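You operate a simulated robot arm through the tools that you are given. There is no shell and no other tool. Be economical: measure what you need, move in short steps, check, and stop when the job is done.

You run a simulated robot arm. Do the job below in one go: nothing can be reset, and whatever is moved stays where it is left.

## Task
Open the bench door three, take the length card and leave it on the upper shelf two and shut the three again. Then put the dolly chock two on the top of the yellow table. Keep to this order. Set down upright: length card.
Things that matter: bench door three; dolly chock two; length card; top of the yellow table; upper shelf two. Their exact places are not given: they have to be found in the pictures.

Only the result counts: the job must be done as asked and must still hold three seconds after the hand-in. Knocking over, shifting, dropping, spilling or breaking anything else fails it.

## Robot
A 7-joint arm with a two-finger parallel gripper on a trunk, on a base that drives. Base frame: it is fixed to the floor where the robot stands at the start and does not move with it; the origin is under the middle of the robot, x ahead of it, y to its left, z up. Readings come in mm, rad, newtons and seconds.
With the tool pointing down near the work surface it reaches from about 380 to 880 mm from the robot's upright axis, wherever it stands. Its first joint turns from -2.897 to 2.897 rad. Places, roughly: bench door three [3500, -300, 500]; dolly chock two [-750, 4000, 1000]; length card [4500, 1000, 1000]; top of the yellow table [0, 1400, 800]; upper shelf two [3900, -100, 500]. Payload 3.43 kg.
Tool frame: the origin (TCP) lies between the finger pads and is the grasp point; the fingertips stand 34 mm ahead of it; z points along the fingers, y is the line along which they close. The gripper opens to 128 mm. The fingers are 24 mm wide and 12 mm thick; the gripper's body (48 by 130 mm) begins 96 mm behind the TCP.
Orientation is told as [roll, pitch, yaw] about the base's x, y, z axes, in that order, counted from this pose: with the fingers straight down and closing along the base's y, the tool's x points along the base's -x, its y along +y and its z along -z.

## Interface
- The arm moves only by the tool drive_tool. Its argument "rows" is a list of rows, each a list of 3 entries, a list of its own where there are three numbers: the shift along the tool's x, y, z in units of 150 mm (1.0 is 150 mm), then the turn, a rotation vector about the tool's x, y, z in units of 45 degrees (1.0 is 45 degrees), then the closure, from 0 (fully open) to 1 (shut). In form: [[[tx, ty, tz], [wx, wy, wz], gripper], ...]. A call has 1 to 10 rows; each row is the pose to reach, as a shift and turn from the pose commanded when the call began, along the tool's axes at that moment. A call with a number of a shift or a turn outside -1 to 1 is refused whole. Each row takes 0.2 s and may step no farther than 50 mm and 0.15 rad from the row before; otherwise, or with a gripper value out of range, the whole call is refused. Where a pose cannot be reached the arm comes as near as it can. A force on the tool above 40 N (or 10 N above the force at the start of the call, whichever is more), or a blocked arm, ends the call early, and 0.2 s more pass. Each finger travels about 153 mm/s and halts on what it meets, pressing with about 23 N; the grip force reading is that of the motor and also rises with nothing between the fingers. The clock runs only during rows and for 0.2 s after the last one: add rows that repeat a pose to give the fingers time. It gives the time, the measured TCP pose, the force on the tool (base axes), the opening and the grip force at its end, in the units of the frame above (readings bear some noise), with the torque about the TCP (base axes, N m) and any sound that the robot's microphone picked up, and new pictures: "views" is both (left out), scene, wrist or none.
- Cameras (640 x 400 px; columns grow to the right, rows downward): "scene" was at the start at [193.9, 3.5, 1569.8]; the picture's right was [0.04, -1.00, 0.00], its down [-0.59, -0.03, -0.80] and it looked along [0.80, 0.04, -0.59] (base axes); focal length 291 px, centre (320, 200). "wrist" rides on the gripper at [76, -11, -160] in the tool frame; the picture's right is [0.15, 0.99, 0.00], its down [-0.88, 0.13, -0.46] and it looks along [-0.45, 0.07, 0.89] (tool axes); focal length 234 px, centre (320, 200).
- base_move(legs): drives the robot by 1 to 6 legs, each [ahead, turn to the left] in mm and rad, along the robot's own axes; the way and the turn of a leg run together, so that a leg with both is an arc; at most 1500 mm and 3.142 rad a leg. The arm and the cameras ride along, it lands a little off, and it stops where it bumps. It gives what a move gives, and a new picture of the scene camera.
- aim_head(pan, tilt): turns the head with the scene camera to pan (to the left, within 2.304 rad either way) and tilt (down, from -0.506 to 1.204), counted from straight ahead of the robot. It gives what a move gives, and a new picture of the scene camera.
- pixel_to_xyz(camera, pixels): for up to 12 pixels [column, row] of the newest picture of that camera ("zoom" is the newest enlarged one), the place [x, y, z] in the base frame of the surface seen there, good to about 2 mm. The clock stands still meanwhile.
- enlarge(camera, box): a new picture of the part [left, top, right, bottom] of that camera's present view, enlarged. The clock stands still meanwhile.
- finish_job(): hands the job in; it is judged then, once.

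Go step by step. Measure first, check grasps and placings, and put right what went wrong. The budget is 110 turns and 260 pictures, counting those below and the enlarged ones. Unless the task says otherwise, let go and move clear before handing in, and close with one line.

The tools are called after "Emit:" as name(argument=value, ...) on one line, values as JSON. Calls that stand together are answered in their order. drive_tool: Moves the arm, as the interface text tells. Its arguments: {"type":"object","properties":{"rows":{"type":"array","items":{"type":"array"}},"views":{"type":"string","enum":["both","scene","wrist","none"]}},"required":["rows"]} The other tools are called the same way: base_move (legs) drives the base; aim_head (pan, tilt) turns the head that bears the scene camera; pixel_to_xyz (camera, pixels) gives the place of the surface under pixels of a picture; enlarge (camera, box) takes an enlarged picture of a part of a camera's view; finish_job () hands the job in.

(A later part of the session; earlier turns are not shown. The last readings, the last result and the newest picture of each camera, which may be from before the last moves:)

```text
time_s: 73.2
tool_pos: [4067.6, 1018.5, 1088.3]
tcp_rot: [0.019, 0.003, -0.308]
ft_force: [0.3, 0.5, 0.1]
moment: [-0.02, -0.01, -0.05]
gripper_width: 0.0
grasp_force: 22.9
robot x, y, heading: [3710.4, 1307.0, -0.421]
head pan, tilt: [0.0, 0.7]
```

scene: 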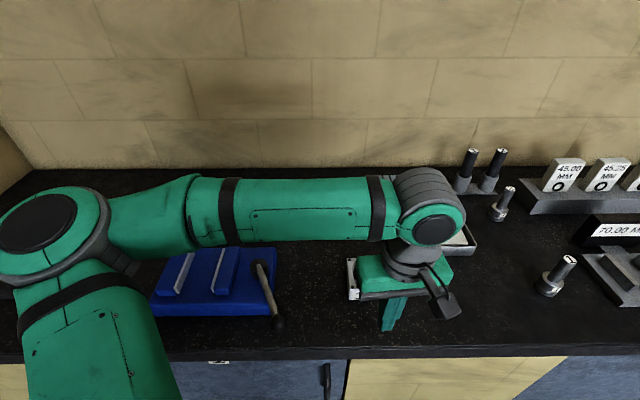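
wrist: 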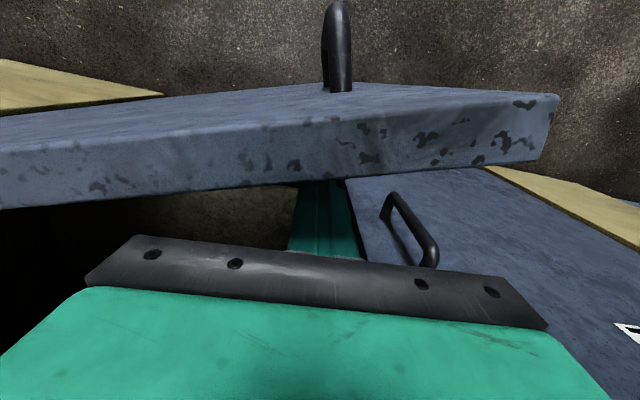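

The arm hides the card in the scene view, so I use the wrist camera while moving forward a bit.

Emit:
drive_tool(rows=[[[-0.3, 0, 0], [0, 0, 0], 1], [[-0.6, 0.1, 0], [0, 0, 0], 0.7], [[-0.9, 0.2, 0], [0, 0, 0], 0.4]], views="both")

```text
time_s: 74.0
tool_pos: [4206.5, 1004.5, 1090.5]
tcp_rot: [0.022, 0.002, -0.311]
ft_force: [0.2, 0.0, 0.3]
moment: [0.05, -0.07, -0.01]
gripper_width: 76.8
grasp_force: 0.0
robot x, y, heading: [3711.0, 1304.6, -0.423]
head pan, tilt: [0.0, 0.7]
```

scene: 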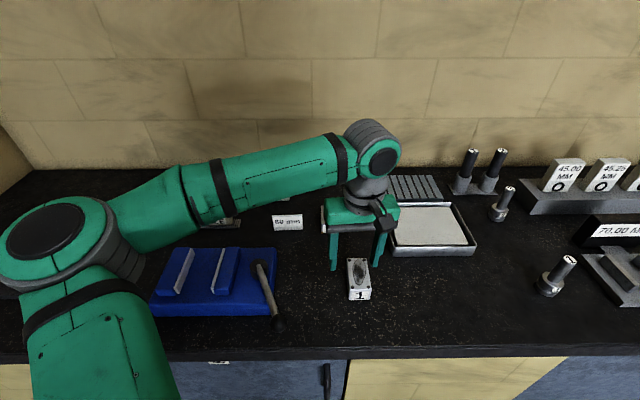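
wrist: 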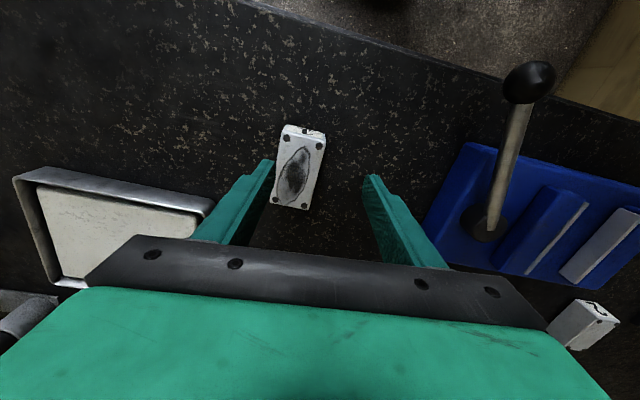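

The card is visible in the scene at (288,221); I enlarge and measure it.

Emit:
enlarge(camera="scene", box=[224, 180, 352, 260])

```text
5.00 times, centred on (288, 220) of scene
```

zoom: 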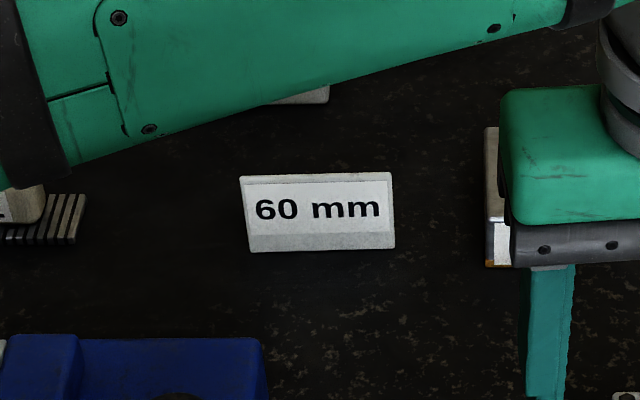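

Emit:
pixel_to_xyz(camera="zoom", pixels=[[245, 182], [385, 178], [255, 248], [390, 244], [315, 248], [318, 230], [315, 190], [315, 176], [320, 174], [300, 100], [320, 300]])

```text
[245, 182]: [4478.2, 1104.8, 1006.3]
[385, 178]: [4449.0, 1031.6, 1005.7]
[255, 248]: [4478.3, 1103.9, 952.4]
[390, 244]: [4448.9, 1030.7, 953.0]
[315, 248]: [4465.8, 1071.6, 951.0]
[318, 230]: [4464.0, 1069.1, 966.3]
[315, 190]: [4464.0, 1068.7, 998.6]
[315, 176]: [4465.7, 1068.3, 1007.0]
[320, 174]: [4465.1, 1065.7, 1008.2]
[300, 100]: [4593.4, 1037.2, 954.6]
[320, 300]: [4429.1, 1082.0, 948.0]
```

The card is an 80×60 mm upright plate centred at about [4466, 1067], base z 948, facing like the bench. I'll grip it by its ends with the tool pitched 45°, so first I pitch the tool and match its yaw.

Emit:
drive_tool(rows=[[[0, 0, 0], [0, 0, 0.09], 0.2], [[0, 0, 0], [0, -0.18, 0.09], 0.2], [[0, 0, 0], [0, -0.36, 0.09], 0.2], [[0, 0, 0], [0, -0.54, 0.09], 0.2], [[0, 0, 0], [0, -0.72, 0.09], 0.2], [[0, 0, 0], [0, -0.9, 0.09], 0.2], [[0, 0, 0], [0, -1, 0.09], 0.2]], views="both")

```text
time_s: 75.6
tool_pos: [4204.8, 1004.1, 1091.8]
tcp_rot: [0.063, -0.785, -0.42]
ft_force: [0.0, 0.7, -1.1]
moment: [0.01, -0.04, 0.03]
gripper_width: 102.6
grasp_force: 0.0
robot x, y, heading: [3705.5, 1307.2, -0.419]
head pan, tilt: [0.0, 0.7]
```

scene: 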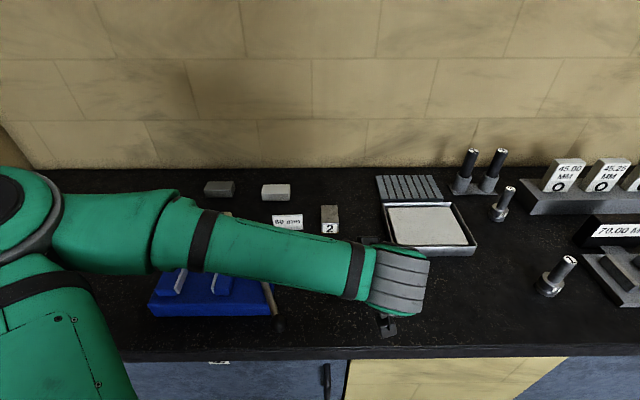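
wrist: 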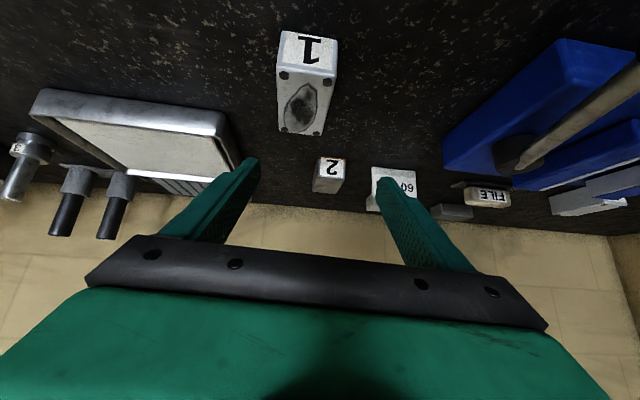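

Block 2 stands just right of the card (330,218 in scene). I measure the gap.

Emit:
enlarge(camera="scene", box=[256, 190, 352, 250])

Emit:
pixel_to_xyz(camera="scene", pixels=[[322, 229], [337, 229], [321, 208], [337, 208], [330, 212], [275, 225], [301, 225], [265, 190], [290, 190], [222, 188]])

```text
6.67 times, centred on (304, 220) of scene
```

zoom: 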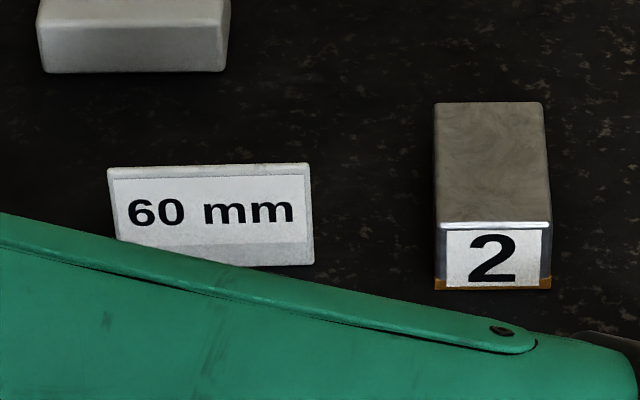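

```text
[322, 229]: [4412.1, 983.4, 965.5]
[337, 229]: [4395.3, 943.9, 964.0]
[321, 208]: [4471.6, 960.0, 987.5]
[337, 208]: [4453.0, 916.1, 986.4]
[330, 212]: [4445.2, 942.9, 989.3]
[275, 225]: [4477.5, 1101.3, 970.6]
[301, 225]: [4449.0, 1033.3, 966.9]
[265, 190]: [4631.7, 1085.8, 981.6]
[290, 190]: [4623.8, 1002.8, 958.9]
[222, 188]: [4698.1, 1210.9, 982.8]
```

There is 56 mm between card and block 2, enough for a finger. I shift left and slightly forward, levelling the tool.

Emit:
drive_tool(rows=[[[-0.1, 0.25, 0.1], [0.04, 0, -0.04], 0.1], [[-0.2, 0.5, 0.2], [0.04, 0, -0.04], 0.1], [[-0.29, 0.75, 0.29], [0.04, 0, -0.04], 0.1], [[-0.377, 1, 0.377], [0.04, 0, -0.04], 0.1]], views="both")

```text
time_s: 76.6
tool_pos: [4337.6, 1116.9, 1098.6]
tcp_rot: [0.002, -0.784, -0.376]
ft_force: [-0.8, -0.9, 0.3]
moment: [0.01, -0.02, 0.04]
gripper_width: 115.2
grasp_force: 0.1
robot x, y, heading: [3711.9, 1307.0, -0.419]
head pan, tilt: [0.0, 0.7]
```

scene: 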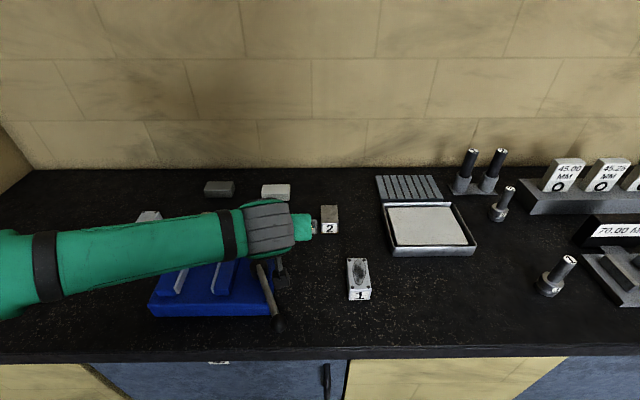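
wrist: 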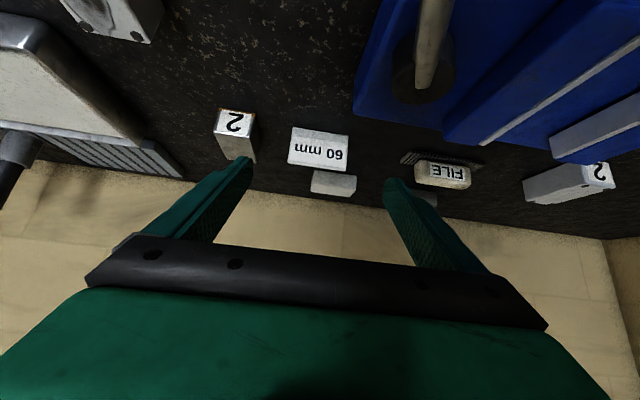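

Emit:
pixel_to_xyz(camera="wrist", pixels=[[430, 40], [440, 8], [365, 100], [480, 130], [430, 80], [462, 183], [410, 158], [320, 150], [293, 160], [347, 165]])

```text
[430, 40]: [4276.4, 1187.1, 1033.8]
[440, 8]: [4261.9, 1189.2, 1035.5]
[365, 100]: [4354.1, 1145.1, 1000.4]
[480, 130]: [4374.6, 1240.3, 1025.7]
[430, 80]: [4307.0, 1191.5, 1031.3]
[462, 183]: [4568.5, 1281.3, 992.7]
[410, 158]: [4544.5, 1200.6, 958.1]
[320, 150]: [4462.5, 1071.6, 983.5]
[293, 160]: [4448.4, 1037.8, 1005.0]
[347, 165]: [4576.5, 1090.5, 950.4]
```

Fingers straddle the card line well; clearance to the blue vise tray is adequate. I advance 60% and look.

Emit:
drive_tool(rows=[[[-0.02, 0, 0.2], [0, 0, 0], 0.1], [[-0.045, 0.003, 0.45], [0, 0, 0], 0.1], [[-0.077, 0.007, 0.708], [0, 0, 0], 0.1]], views="both")

```text
time_s: 77.4
tool_pos: [4415.3, 1084.1, 1025.9]
tcp_rot: [0.003, -0.786, -0.375]
ft_force: [-0.4, 0.5, -0.2]
moment: [-0.01, 0.0, 0.02]
gripper_width: 115.1
grasp_force: 0.1
robot x, y, heading: [3712.2, 1307.7, -0.424]
head pan, tilt: [0.0, 0.7]
```

scene: 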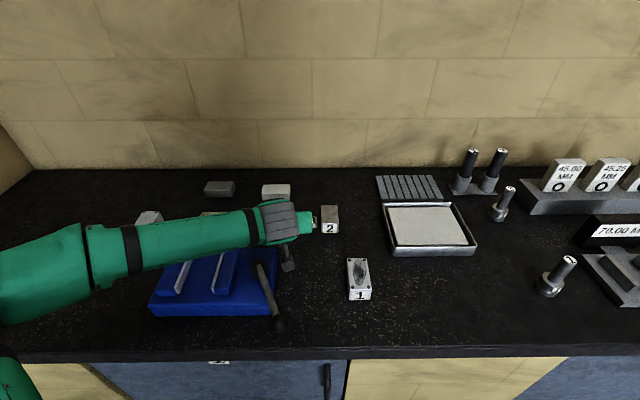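
wrist: 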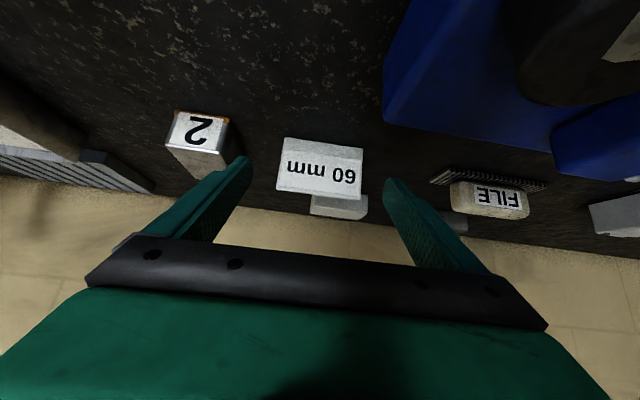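

Card is centred between the fingers and the camera clears the tray. I finish the approach and close.

Emit:
drive_tool(rows=[[[-0.024, 0.007, 0.15], [0, 0, 0], 0.1], [[-0.05, 0.014, 0.3], [0, 0, 0], 0.1], [[-0.073, 0.02, 0.44], [0, 0, 0], 0.1], [[-0.073, 0.02, 0.44], [0, 0, 0], 0.25], [[-0.073, 0.02, 0.44], [0, 0, 0], 0.45], [[-0.073, 0.02, 0.44], [0, 0, 0], 0.6]], views="wrist")

```text
time_s: 78.8
tool_pos: [4464.7, 1066.8, 991.3]
tcp_rot: [0.003, -0.781, -0.374]
ft_force: [0.1, -0.4, -0.8]
moment: [0.01, -0.03, 0.04]
gripper_width: 84.4
grasp_force: 22.8
robot x, y, heading: [3708.1, 1306.9, -0.421]
head pan, tilt: [0.0, 0.7]
```

wrist: 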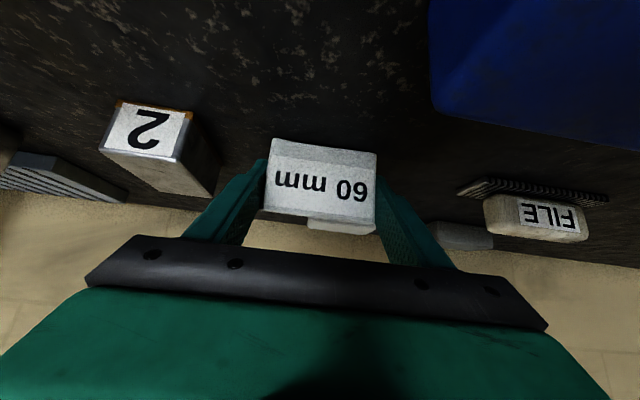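

Gripped (84 mm, 23 N). I lift straight up and check.

Emit:
drive_tool(rows=[[[-0.07, 0, -0.07], [0, 0, 0], 0.7], [[-0.2, 0, -0.2], [0, 0, 0], 0.7], [[-0.35, 0, -0.35], [0, 0, 0], 0.7], [[-0.5, 0, -0.5], [0, 0, 0], 0.7], [[-0.65, 0, -0.65], [0, 0, 0], 0.7]], views="both")

```text
time_s: 80.0
tool_pos: [4462.5, 1068.7, 1129.3]
tcp_rot: [0.003, -0.783, -0.375]
ft_force: [-0.7, 0.1, 0.6]
moment: [0.01, -0.02, -0.05]
gripper_width: 84.0
grasp_force: 23.2
robot x, y, heading: [3708.9, 1300.8, -0.421]
head pan, tilt: [0.0, 0.7]
```

scene: 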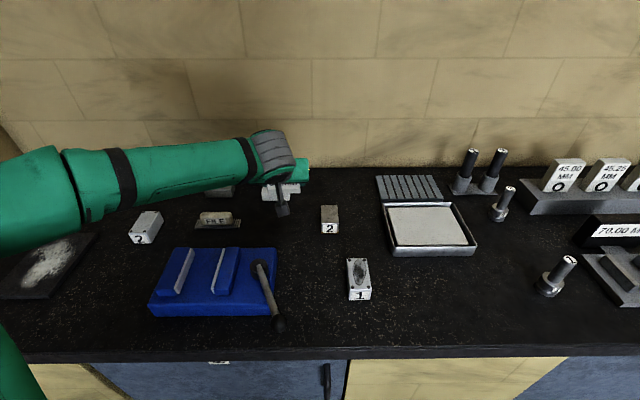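
wrist: 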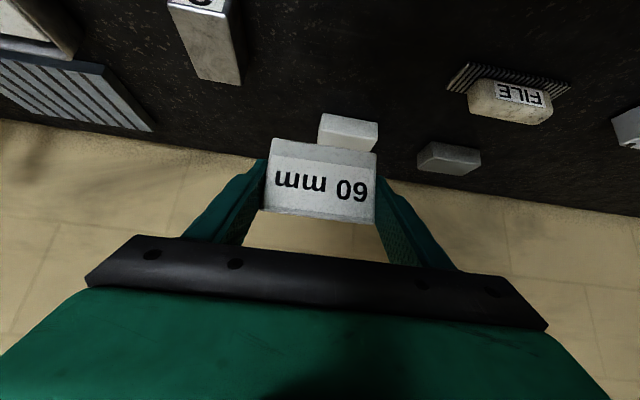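

The card is held upright. I back away from the bench, drive right to the front of the open cabinet and face it.

Emit:
base_move(legs=[[-520, 0], [0, -1.56], [1380, 0], [0, 1.57]])

Emit:
aim_head(pan=0.0, tilt=0.75)

```text
time_s: 98.2
tool_pos: [3440.0, 47.6, 1128.5]
tcp_rot: [0.002, -0.784, -0.329]
ft_force: [0.1, 0.6, 0.1]
moment: [-0.01, 0.01, 0.04]
gripper_width: 83.7
grasp_force: 22.9
robot x, y, heading: [2679.0, 252.5, -0.381]
head pan, tilt: [0.0, 0.7]
```

scene: 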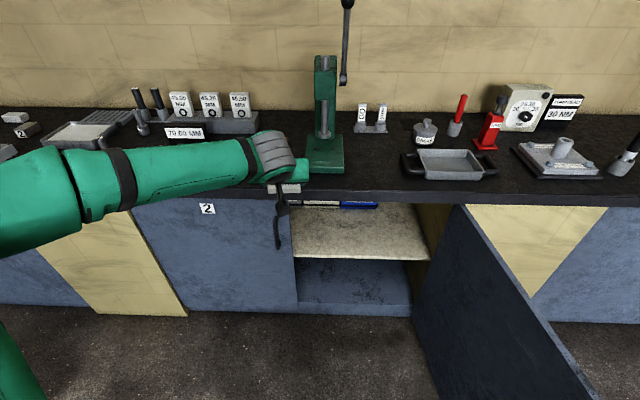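

```text
time_s: 98.9
tool_pos: [3439.0, 48.2, 1130.3]
tcp_rot: [0.0, -0.781, -0.329]
ft_force: [-0.5, -0.7, 0.4]
moment: [0.0, 0.01, -0.02]
gripper_width: 84.2
grasp_force: 22.4
robot x, y, heading: [2678.4, 246.8, -0.377]
head pan, tilt: [0.0, 0.75]
```

scene: 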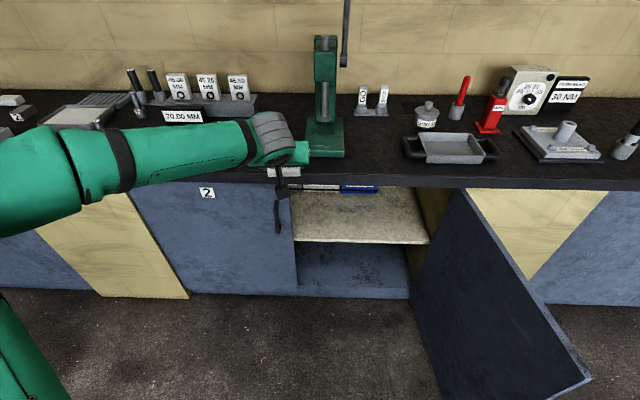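

There are objects at the back of the shelf (~(340,188)). I enlarge and measure them.

Emit:
enlarge(camera="scene", box=[280, 175, 440, 275])

Emit:
pixel_to_xyz(camera="scene", pixels=[[372, 190], [345, 189], [310, 187], [372, 200], [340, 200], [300, 235], [410, 240], [415, 210], [400, 187], [350, 240]])

```text
4.00 times, centred on (360, 225) of scene
```

zoom: 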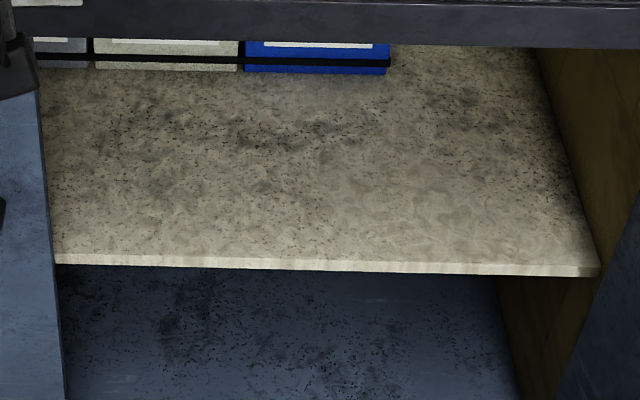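

```text
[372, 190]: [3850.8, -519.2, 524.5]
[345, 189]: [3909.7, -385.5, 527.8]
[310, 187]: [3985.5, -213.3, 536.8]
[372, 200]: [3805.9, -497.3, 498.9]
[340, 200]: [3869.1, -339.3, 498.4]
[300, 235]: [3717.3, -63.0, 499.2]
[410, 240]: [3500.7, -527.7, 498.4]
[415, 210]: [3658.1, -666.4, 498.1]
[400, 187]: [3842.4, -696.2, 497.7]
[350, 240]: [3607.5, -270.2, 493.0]
```

The shelf is free between d≈75 and 370 mm deep; I target [3699, -311]. Now I lower the arm in front of the opening.

Emit:
drive_tool(rows=[[[0.25, -0.08, 0.08], [0, 0, 0], 0.7], [[0.5, -0.16, 0.16], [0, 0, 0], 0.7], [[0.75, -0.24, 0.24], [0, 0, 0], 0.7], [[0.967, -0.333, 0.307], [0, 0, 0], 0.7]], views="none")

Emit:
drive_tool(rows=[[[0.16, -0.08, 0.16], [0, 0, 0], 0.7], [[0.33, -0.16, 0.33], [0, 0, 0], 0.7], [[0.5, -0.24, 0.5], [0, 0, 0], 0.7], [[0.669, -0.333, 0.669], [0, 0, 0], 0.7]], views="none")

Emit:
drive_tool(rows=[[[0.16, -0.08, 0.16], [0, 0, 0], 0.7], [[0.33, -0.16, 0.33], [0, 0, 0], 0.7], [[0.5, -0.24, 0.5], [0, 0, 0], 0.7], [[0.669, -0.333, 0.669], [0, 0, 0], 0.7]], views="both")

```text
time_s: 99.9
tool_pos: [3356.5, 25.9, 997.0]
tcp_rot: [0.001, -0.783, -0.328]
ft_force: [-0.2, -0.2, -0.1]
moment: [0.01, 0.03, -0.03]
gripper_width: 84.0
grasp_force: 22.7
robot x, y, heading: [2675.6, 248.1, -0.374]
head pan, tilt: [0.0, 0.75]
```

```text
time_s: 100.9
tool_pos: [3341.1, -23.1, 853.4]
tcp_rot: [0.003, -0.782, -0.33]
ft_force: [0.0, -0.1, -0.3]
moment: [-0.01, 0.02, -0.01]
gripper_width: 84.0
grasp_force: 22.4
robot x, y, heading: [2677.4, 250.7, -0.371]
head pan, tilt: [0.0, 0.75]
```

```text
time_s: 101.9
tool_pos: [3322.0, -68.4, 710.3]
tcp_rot: [0.007, -0.78, -0.333]
ft_force: [0.8, 0.5, -0.4]
moment: [-0.02, 0.06, -0.02]
gripper_width: 83.9
grasp_force: 23.3
robot x, y, heading: [2676.4, 247.1, -0.371]
head pan, tilt: [0.0, 0.75]
```

scene: 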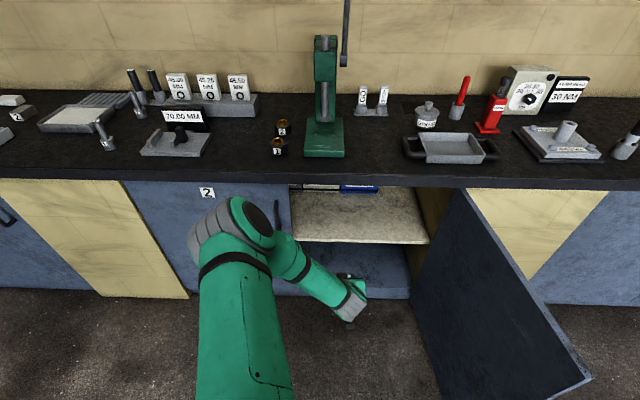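
wrist: 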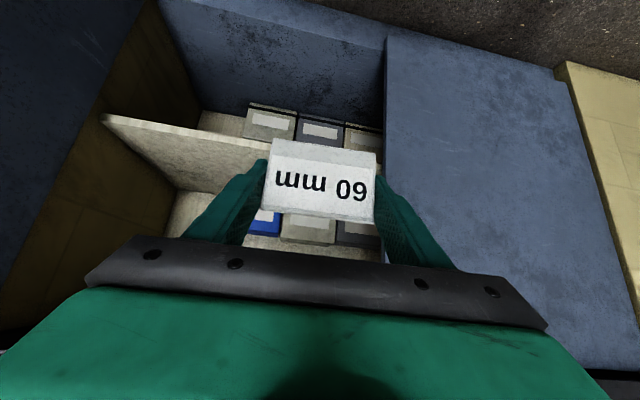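

Emit:
pixel_to_xyz(camera="wrist", pixels=[[322, 142], [322, 155], [322, 205], [322, 216], [272, 180], [375, 180], [280, 140], [370, 150]])

Emit:
enlarge(camera="wrist", box=[240, 120, 400, 220])

```text
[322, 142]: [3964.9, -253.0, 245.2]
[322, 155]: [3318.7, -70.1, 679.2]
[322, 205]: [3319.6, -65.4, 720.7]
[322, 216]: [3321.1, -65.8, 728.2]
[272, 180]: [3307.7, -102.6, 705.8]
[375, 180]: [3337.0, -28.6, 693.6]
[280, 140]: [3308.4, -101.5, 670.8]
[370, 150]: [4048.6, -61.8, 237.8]
```

```text
4.00 times, centred on (320, 170) of wrist
```

zoom: 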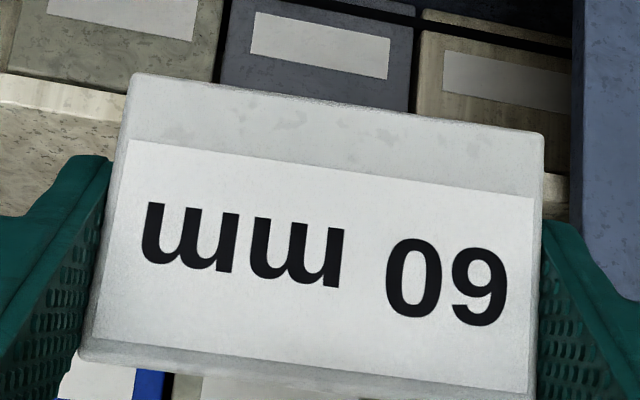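

The card hangs upright, its base 42 mm under the TCP. I lower to ~z 580 and shift right, then drive the base in.

Emit:
drive_tool(rows=[[[0.15, -0.12, 0.15], [0, 0, 0], 0.7], [[0.3, -0.24, 0.3], [0, 0, 0], 0.7], [[0.45, -0.36, 0.45], [0, 0, 0], 0.7], [[0.613, -0.5, 0.613], [0, 0, 0], 0.7]], views="none")

Emit:
base_move(legs=[[300, 0]])

```text
time_s: 102.9
tool_pos: [3298.8, -142.1, 580.5]
tcp_rot: [0.007, -0.778, -0.327]
ft_force: [1.5, -0.1, -0.2]
moment: [0.01, 0.0, -0.03]
gripper_width: 84.2
grasp_force: 23.4
robot x, y, heading: [2676.2, 249.2, -0.374]
head pan, tilt: [0.0, 0.75]
```

```text
time_s: 104.9
tool_pos: [3572.7, -238.1, 581.3]
tcp_rot: [0.007, -0.779, -0.317]
ft_force: [0.0, -0.6, -0.1]
moment: [-0.04, 0.0, 0.03]
gripper_width: 84.1
grasp_force: 23.2
robot x, y, heading: [2946.3, 146.2, -0.365]
head pan, tilt: [0.0, 0.75]
```

scene: 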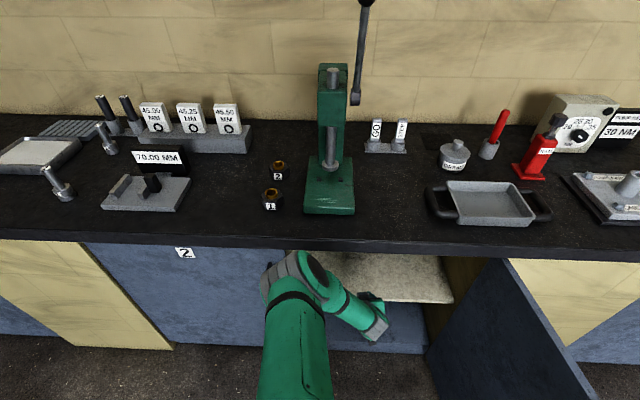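

Emit:
pixel_to_xyz(camera="scene", pixels=[[290, 262], [320, 262], [300, 255], [345, 300], [370, 300], [380, 320], [320, 244], [320, 232]])

Emit:
drive_tool(rows=[[[0, 0, 0], [0, 0, 0], 0.7]], views="wrist")

```text
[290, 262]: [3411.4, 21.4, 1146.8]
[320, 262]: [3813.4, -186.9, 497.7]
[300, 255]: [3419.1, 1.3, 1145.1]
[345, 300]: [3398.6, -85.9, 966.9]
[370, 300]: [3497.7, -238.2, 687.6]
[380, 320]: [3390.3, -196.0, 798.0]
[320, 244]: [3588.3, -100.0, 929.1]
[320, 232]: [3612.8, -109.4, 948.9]
```

```text
time_s: 105.3
tool_pos: [3572.8, -239.4, 580.5]
tcp_rot: [0.007, -0.779, -0.316]
ft_force: [-0.6, -0.3, 0.0]
moment: [0.01, 0.01, 0.0]
gripper_width: 83.9
grasp_force: 22.8
robot x, y, heading: [2944.2, 145.4, -0.359]
head pan, tilt: [0.0, 0.75]
```

wrist: 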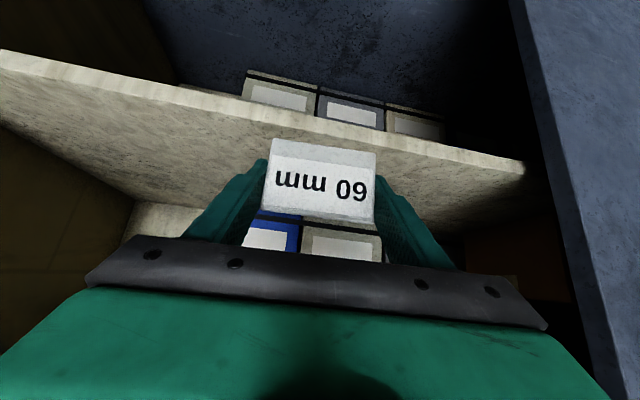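

The forearm must stay clear of the counter edge (d −36, z 880–945). I extend with the arm 55 mm first and check clearance.

Emit:
drive_tool(rows=[[[-0.13, 0, 0.13], [0, 0, 0], 0.7], [[-0.26, 0, 0.26], [0, 0, 0], 0.7]], views="both")

```text
time_s: 105.9
tool_pos: [3626.8, -255.7, 583.6]
tcp_rot: [0.007, -0.778, -0.319]
ft_force: [0.6, -0.6, -0.1]
moment: [0.03, 0.0, 0.04]
gripper_width: 83.9
grasp_force: 23.5
robot x, y, heading: [2943.8, 148.9, -0.366]
head pan, tilt: [0.0, 0.75]
```

scene: 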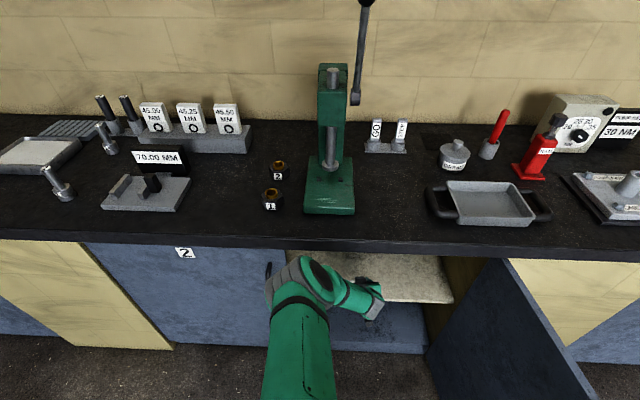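
wrist: 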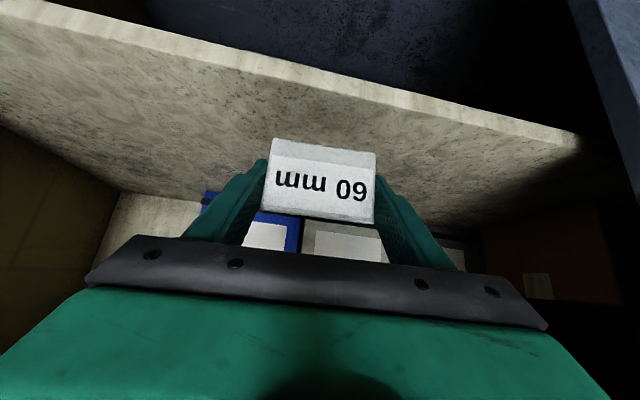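

Emit:
pixel_to_xyz(camera="scene", pixels=[[300, 262], [325, 265], [335, 280], [345, 285], [350, 300], [362, 285], [372, 300], [318, 256], [375, 285]])

Emit:
enlarge(camera="scene", box=[240, 220, 432, 340])

```text
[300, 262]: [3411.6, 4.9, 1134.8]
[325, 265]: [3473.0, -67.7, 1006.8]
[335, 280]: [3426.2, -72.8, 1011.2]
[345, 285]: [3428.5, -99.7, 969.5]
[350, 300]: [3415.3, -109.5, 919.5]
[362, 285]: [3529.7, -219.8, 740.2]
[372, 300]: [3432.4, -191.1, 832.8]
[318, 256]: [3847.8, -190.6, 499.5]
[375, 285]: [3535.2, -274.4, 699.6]
```

```text
3.33 times, centred on (336, 280) of scene
```

zoom: 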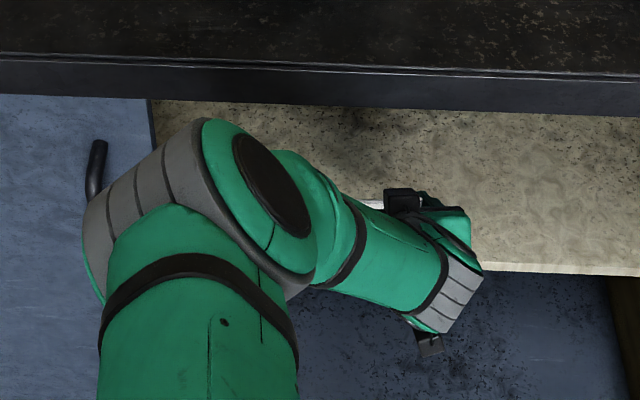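

Forearm still clears the counter by ~50 mm. Another 50 mm forward, then lower.

Emit:
drive_tool(rows=[[[-0.1, 0, 0.1], [0, 0, 0], 0.7], [[-0.18, 0, 0.18], [0, 0, 0], 0.7], [[-0.26, -0.02, 0.26], [0, 0, 0], 0.7]], views="both")

```text
time_s: 106.7
tool_pos: [3675.2, -272.5, 582.5]
tcp_rot: [0.006, -0.78, -0.317]
ft_force: [-1.1, 0.6, -0.9]
moment: [-0.03, 0.01, 0.0]
gripper_width: 83.9
grasp_force: 22.9
robot x, y, heading: [2944.0, 145.0, -0.363]
head pan, tilt: [0.0, 0.75]
```

scene: 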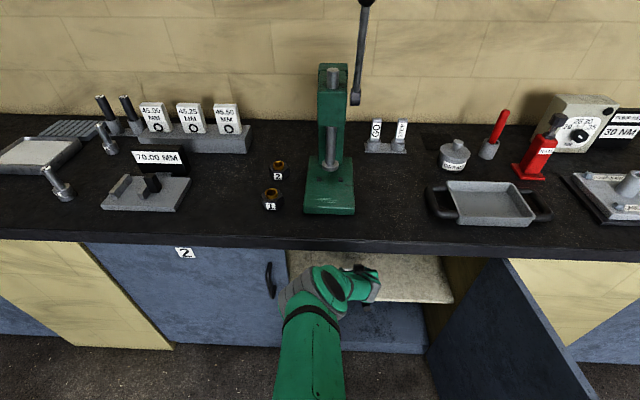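
wrist: 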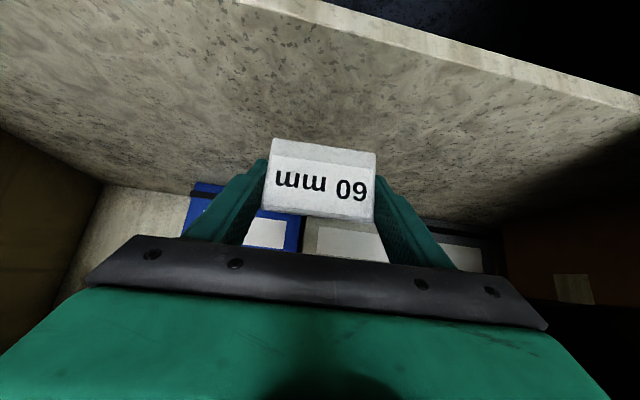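

Good, clear. I lower to about 5 mm above the shelf and 20 mm deeper.

Emit:
drive_tool(rows=[[[0.03, 0, 0.09], [0, 0, 0], 0.7], [[0.055, 0, 0.18], [0, 0, 0], 0.7], [[0.08, 0, 0.269], [0, 0, 0], 0.7]], views="wrist")

```text
time_s: 107.5
tool_pos: [3695.4, -280.6, 544.2]
tcp_rot: [0.004, -0.778, -0.315]
ft_force: [0.1, -0.2, 0.0]
moment: [0.0, 0.02, 0.03]
gripper_width: 84.3
grasp_force: 23.6
robot x, y, heading: [2948.0, 145.8, -0.367]
head pan, tilt: [0.0, 0.75]
```

wrist: 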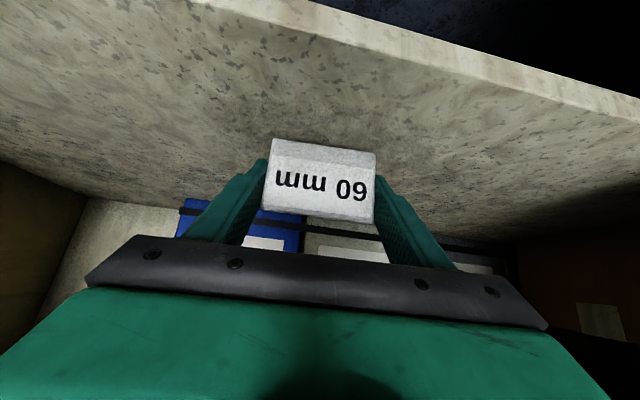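

Emit:
pixel_to_xyz(camera="wrist", pixels=[[280, 141], [285, 142], [365, 154], [322, 148], [280, 134], [322, 140], [322, 210]])

Emit:
drive_tool(rows=[[[0.01, 0, 0.01], [0, 0, 0], 0.7], [[0.02, 0, 0.02], [0, 0, 0], 0.7]], views="none")

```text
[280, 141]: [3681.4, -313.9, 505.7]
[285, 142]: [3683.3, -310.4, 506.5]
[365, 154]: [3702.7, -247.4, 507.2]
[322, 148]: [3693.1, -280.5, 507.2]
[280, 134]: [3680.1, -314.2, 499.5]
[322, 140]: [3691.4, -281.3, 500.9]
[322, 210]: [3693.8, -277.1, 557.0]
```

```text
time_s: 108.1
tool_pos: [3696.9, -281.2, 541.3]
tcp_rot: [0.007, -0.783, -0.319]
ft_force: [-3.1, 2.0, 17.9]
moment: [-0.15, -0.02, -0.01]
gripper_width: 84.0
grasp_force: 22.9
robot x, y, heading: [2948.5, 144.5, -0.36]
head pan, tilt: [0.0, 0.75]
```

Contact with the shelf (18 N upward). I ease off 1 mm and open.

Emit:
drive_tool(rows=[[[-0.005, 0, -0.005], [0, 0, 0], 0.5], [[-0.005, 0, -0.005], [0, 0, 0], 0.32], [[-0.005, 0, -0.005], [0, 0, 0], 0.28], [[-0.005, 0, -0.005], [0, 0, 0], 0.2], [[-0.005, 0, -0.005], [0, 0, 0], 0.1], [[-0.005, 0, -0.005], [0, 0, 0], 0.1]], views="wrist")

```text
time_s: 109.5
tool_pos: [3694.2, -280.2, 541.1]
tcp_rot: [0.009, -0.777, -0.319]
ft_force: [0.2, -0.6, 0.0]
moment: [0.02, -0.01, -0.01]
gripper_width: 115.2
grasp_force: 0.1
robot x, y, heading: [2949.7, 146.3, -0.362]
head pan, tilt: [0.0, 0.75]
```

wrist: 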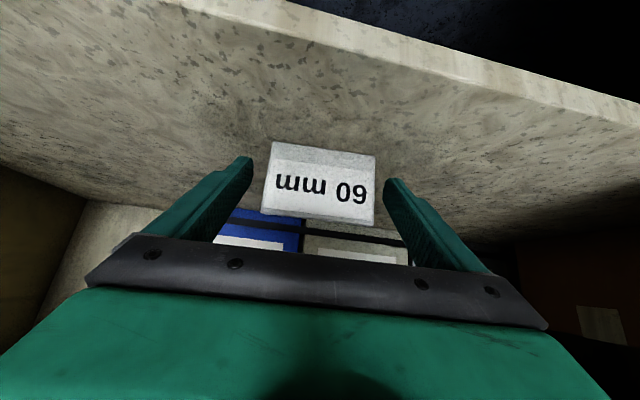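

The card stands by itself. I withdraw horizontally backwards.

Emit:
drive_tool(rows=[[[0.1, 0, -0.12], [0, 0, 0], 0.1], [[0.25, 0, -0.28], [0, 0, 0], 0.1], [[0.45, 0, -0.48], [0, 0, 0], 0.1], [[0.65, 0, -0.68], [0, 0, 0], 0.1]], views="wrist")

Emit:
drive_tool(rows=[[[0.2, 0, -0.2], [0, 0, 0], 0.2], [[0.4, 0, -0.4], [0, 0, 0], 0.4], [[0.6, 0, -0.6], [0, 0, 0], 0.6]], views="both")

```text
time_s: 110.5
tool_pos: [3564.2, -243.0, 546.5]
tcp_rot: [0.015, -0.771, -0.317]
ft_force: [0.5, 0.3, -0.1]
moment: [-0.03, 0.01, -0.01]
gripper_width: 115.2
grasp_force: 0.1
out of reach, approached as far as the arm can: row 4
robot x, y, heading: [2948.4, 146.0, -0.366]
head pan, tilt: [0.0, 0.75]
```

wrist: 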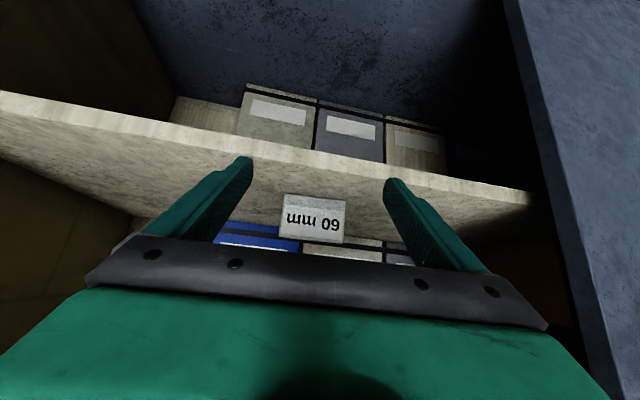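

```text
time_s: 111.3
tool_pos: [3446.0, -236.9, 558.9]
tcp_rot: [0.038, -0.755, -0.316]
ft_force: [-0.3, 0.7, -0.3]
moment: [-0.02, 0.01, 0.0]
gripper_width: 51.3
grasp_force: 0.2
out of reach, approached as far as the arm can: row 1, 2, 3
robot x, y, heading: [2946.8, 147.3, -0.359]
head pan, tilt: [0.0, 0.75]
```

scene: 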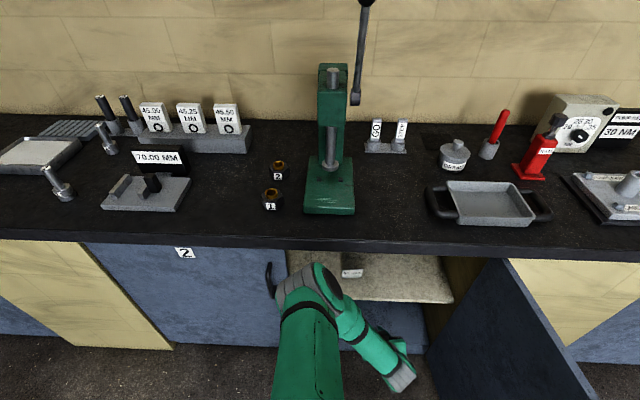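
wrist: 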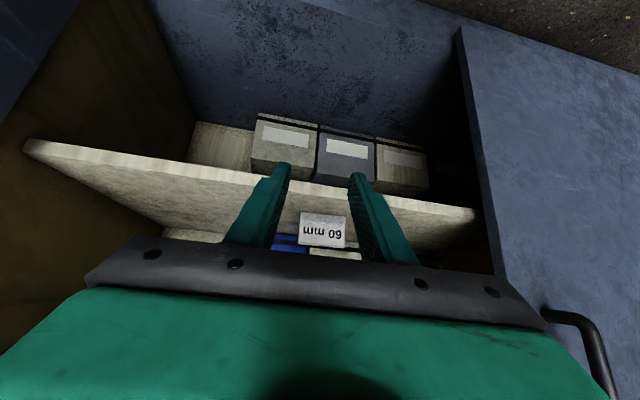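

The card stands on the upper shelf. Now to shut the door: I back off a little, then raise the arm and turn the tool vertical to reach over the door to its outer face.

Emit:
base_move(legs=[[-150, 0]])

Emit:
drive_tool(rows=[[[-0.16, 0, -0.16], [0, 0, 0], 1], [[-0.33, 0, -0.33], [0, 0, 0], 1], [[-0.5, 0, -0.5], [0, 0, 0], 1], [[-0.669, 0, -0.669], [0, 0, 0], 1]], views="none")

Emit:
drive_tool(rows=[[[-0.16, 0, -0.16], [0, 0, 0], 1], [[-0.33, 0, -0.33], [0, 0, 0], 1], [[-0.5, 0, -0.5], [0, 0, 0], 1], [[-0.669, 0, -0.669], [0, 0, 0], 1]], views="none")

Emit:
drive_tool(rows=[[[-0.16, 0, -0.16], [0, 0.18, 0], 1], [[-0.33, 0, -0.33], [0, 0.36, 0], 1], [[-0.5, 0, -0.5], [0, 0.54, 0], 1], [[-0.6, 0, -0.6], [0, 0.72, 0], 1], [[-0.6, 0, -0.6], [0, 0.9, 0], 1], [[-0.6, 0, -0.6], [0, 0.96, 0], 1]], views="scene")

```text
time_s: 112.7
tool_pos: [3304.8, -182.1, 558.6]
tcp_rot: [0.037, -0.755, -0.314]
ft_force: [-0.8, 0.2, -0.4]
moment: [-0.01, 0.0, 0.03]
gripper_width: 51.3
grasp_force: 0.0
robot x, y, heading: [2803.4, 202.2, -0.361]
head pan, tilt: [0.0, 0.75]
```

scene: 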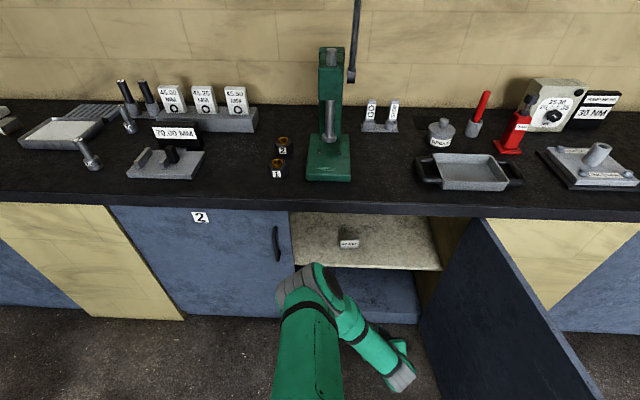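

```text
time_s: 113.7
tool_pos: [3307.0, -186.9, 702.1]
tcp_rot: [0.035, -0.757, -0.316]
ft_force: [0.4, 0.2, 0.6]
moment: [-0.01, 0.0, -0.01]
gripper_width: 0.1
grasp_force: 22.8
robot x, y, heading: [2802.6, 200.6, -0.363]
head pan, tilt: [0.0, 0.75]
```

```text
time_s: 114.7
tool_pos: [3309.5, -192.4, 842.5]
tcp_rot: [0.036, -0.757, -0.316]
ft_force: [0.2, 0.2, 0.0]
moment: [-0.01, 0.0, 0.05]
gripper_width: 0.0
grasp_force: 23.5
robot x, y, heading: [2799.5, 197.2, -0.358]
head pan, tilt: [0.0, 0.75]
```

```text
time_s: 116.0
tool_pos: [3311.7, -194.9, 969.1]
tcp_rot: [0.025, -0.001, -0.292]
ft_force: [-0.9, 0.5, 0.0]
moment: [-0.04, 0.0, 0.02]
gripper_width: 0.2
grasp_force: 23.4
robot x, y, heading: [2803.3, 199.2, -0.364]
head pan, tilt: [0.0, 0.75]
```

scene: 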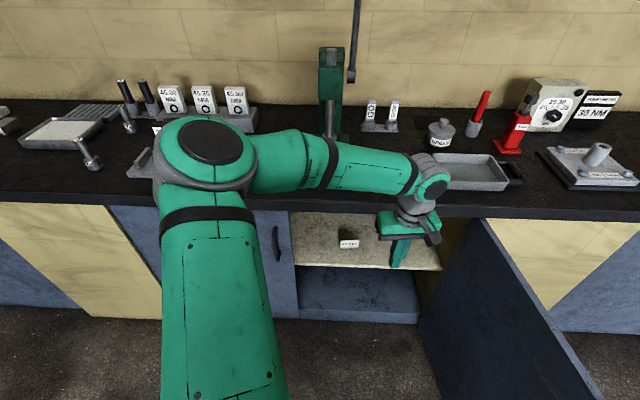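

Emit:
pixel_to_xyz(camera="scene", pixels=[[490, 240], [483, 224], [520, 290], [560, 350], [585, 385], [598, 397], [548, 325], [573, 360]])

Emit:
aim_head(pan=-0.5, tilt=0.9)

```text
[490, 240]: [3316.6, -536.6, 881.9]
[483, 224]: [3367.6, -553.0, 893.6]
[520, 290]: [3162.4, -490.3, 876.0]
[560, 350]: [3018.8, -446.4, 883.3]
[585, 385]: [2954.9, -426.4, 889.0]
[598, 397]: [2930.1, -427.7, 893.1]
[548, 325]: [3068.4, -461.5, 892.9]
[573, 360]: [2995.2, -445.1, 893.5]
```

```text
time_s: 117.0
tool_pos: [3313.4, -193.8, 966.9]
tcp_rot: [0.027, -0.004, -0.289]
ft_force: [1.0, 0.3, 0.2]
moment: [0.04, -0.01, 0.03]
gripper_width: 0.1
grasp_force: 22.9
robot x, y, heading: [2799.3, 199.4, -0.365]
head pan, tilt: [-0.499, 0.901]
```

scene: 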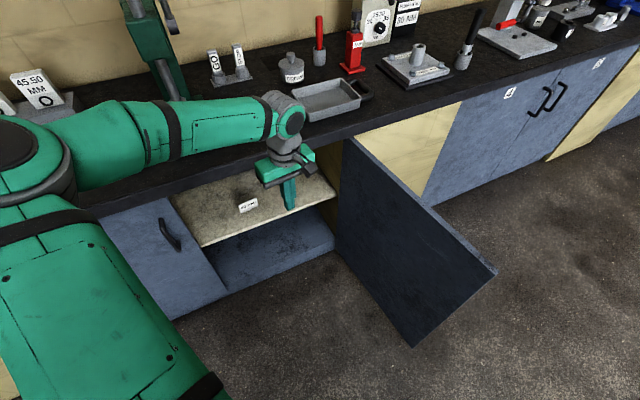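

Door top is z≈893, the door stands at ~98°. I move above it and over to the outer side.

Emit:
drive_tool(rows=[[[0.155, -0.27, 0], [0, 0, 0], 1], [[0.31, -0.54, 0], [0, 0, 0], 1], [[0.475, -0.82, 0], [0, 0, 0], 1]], views="none")

Emit:
drive_tool(rows=[[[0.155, -0.27, 0], [0, 0, 0], 1], [[0.31, -0.54, 0], [0, 0, 0], 1], [[0.475, -0.82, 0], [0, 0, 0], 1]], views="none")

Emit:
drive_tool(rows=[[[0.155, -0.27, 0], [0, 0, 0], 1], [[0.31, -0.54, 0], [0, 0, 0], 1], [[0.475, -0.82, 0], [0, 0, 0], 1]], views="both")

```text
time_s: 117.8
tool_pos: [3208.7, -293.2, 963.9]
tcp_rot: [0.025, -0.004, -0.29]
ft_force: [0.9, 0.5, 0.6]
moment: [-0.05, 0.05, -0.04]
gripper_width: 0.2
grasp_force: 23.7
robot x, y, heading: [2805.4, 200.1, -0.357]
head pan, tilt: [-0.499, 0.901]
```

```text
time_s: 118.6
tool_pos: [3104.2, -387.9, 965.2]
tcp_rot: [0.027, -0.004, -0.289]
ft_force: [0.5, 0.3, -0.4]
moment: [0.0, 0.03, 0.01]
gripper_width: 0.0
grasp_force: 22.8
robot x, y, heading: [2802.8, 199.7, -0.358]
head pan, tilt: [-0.499, 0.901]
```

```text
time_s: 119.4
tool_pos: [3005.8, -486.6, 959.4]
tcp_rot: [0.026, 0.0, -0.287]
ft_force: [0.6, 0.1, -0.7]
moment: [-0.02, 0.08, 0.02]
gripper_width: 0.0
grasp_force: 23.2
robot x, y, heading: [2805.3, 200.7, -0.355]
head pan, tilt: [-0.499, 0.901]
```

scene: 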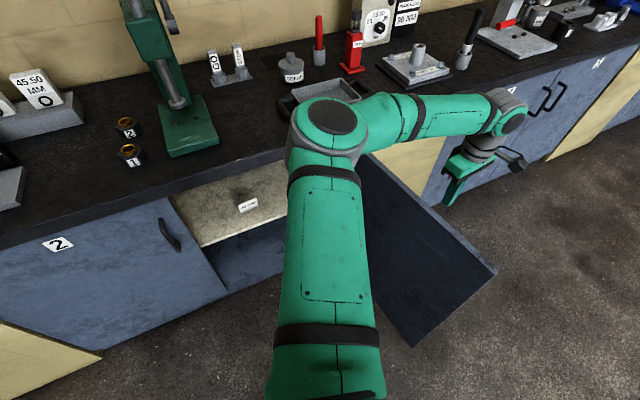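
wrist: 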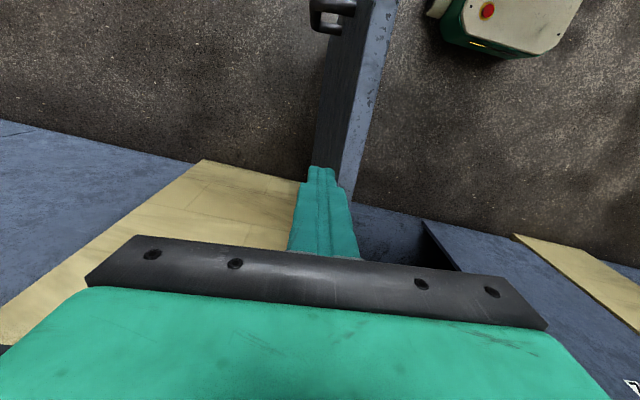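

Emit:
pixel_to_xyz(camera="wrist", pixels=[[372, 60], [390, 60], [345, 100], [365, 100], [380, 100], [345, 150], [360, 160], [330, 120], [360, 30]])

```text
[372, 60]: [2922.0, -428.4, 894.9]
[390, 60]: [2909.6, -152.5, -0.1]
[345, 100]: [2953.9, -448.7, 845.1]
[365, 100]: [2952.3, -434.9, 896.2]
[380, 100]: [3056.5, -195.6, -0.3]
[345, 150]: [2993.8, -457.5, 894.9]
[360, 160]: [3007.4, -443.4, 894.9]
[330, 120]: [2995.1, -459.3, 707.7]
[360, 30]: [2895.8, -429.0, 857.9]
```

The outer face is ~13 mm from the fingers, so I shift 25 mm farther right and lower beside it.

Emit:
drive_tool(rows=[[[0, -0.17, 0], [0, 0, 0], 1], [[0, -0.17, 0.25], [0, 0, 0], 1], [[0, -0.17, 0.5], [0, 0, 0], 1], [[0, -0.17, 0.75], [0, 0, 0], 1], [[0, -0.17, 0.97], [0, 0, 0], 1]], views="both")

```text
time_s: 120.6
tool_pos: [3000.3, -509.5, 812.6]
tcp_rot: [0.027, -0.002, -0.289]
ft_force: [-0.5, 0.8, 0.9]
moment: [0.01, -0.02, 0.01]
gripper_width: 0.1
grasp_force: 23.1
robot x, y, heading: [2802.0, 200.8, -0.361]
head pan, tilt: [-0.499, 0.901]
```

scene: 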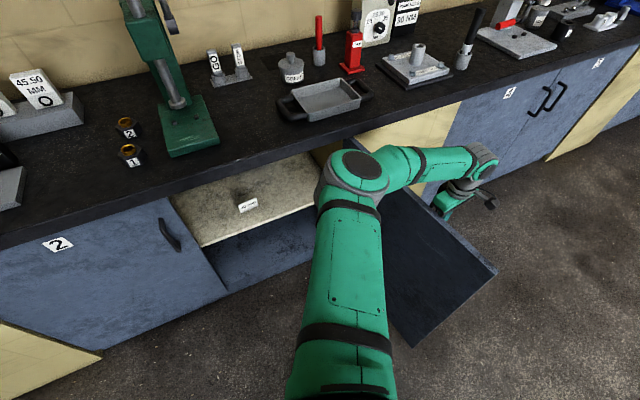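
wrist: 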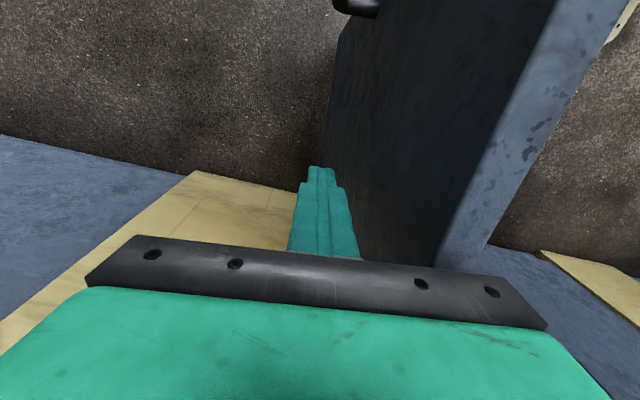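

Fingers are beside the outer face. I sweep left along the closing arc.

Emit:
drive_tool(rows=[[[0.029, 0.155, 0], [0, 0, 0], 1], [[0.047, 0.299, 0], [0, 0, 0], 1], [[0.06, 0.445, 0], [0, 0, 0], 1], [[0.065, 0.59, 0], [0, 0, 0], 1], [[0.062, 0.736, 0], [0, 0, 0], 1], [[0.052, 0.881, 0], [0, 0, 0], 1]], views="scene")

```text
time_s: 122.0
tool_pos: [3029.3, -380.6, 817.1]
tcp_rot: [0.027, -0.003, -0.289]
ft_force: [-0.3, -1.2, 0.4]
moment: [-0.01, -0.03, 0.01]
gripper_width: 0.2
grasp_force: 22.9
robot x, y, heading: [2804.0, 199.1, -0.359]
head pan, tilt: [-0.499, 0.901]
```

scene: 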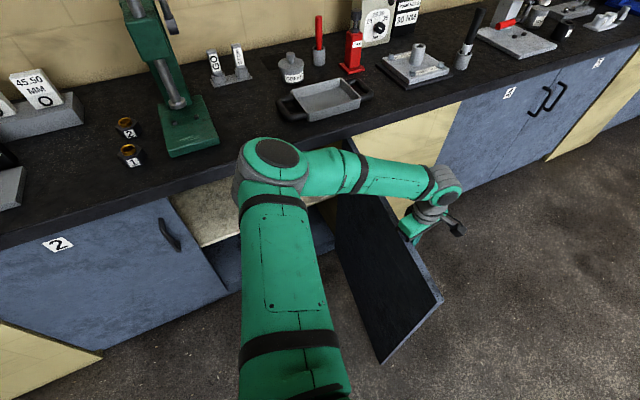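

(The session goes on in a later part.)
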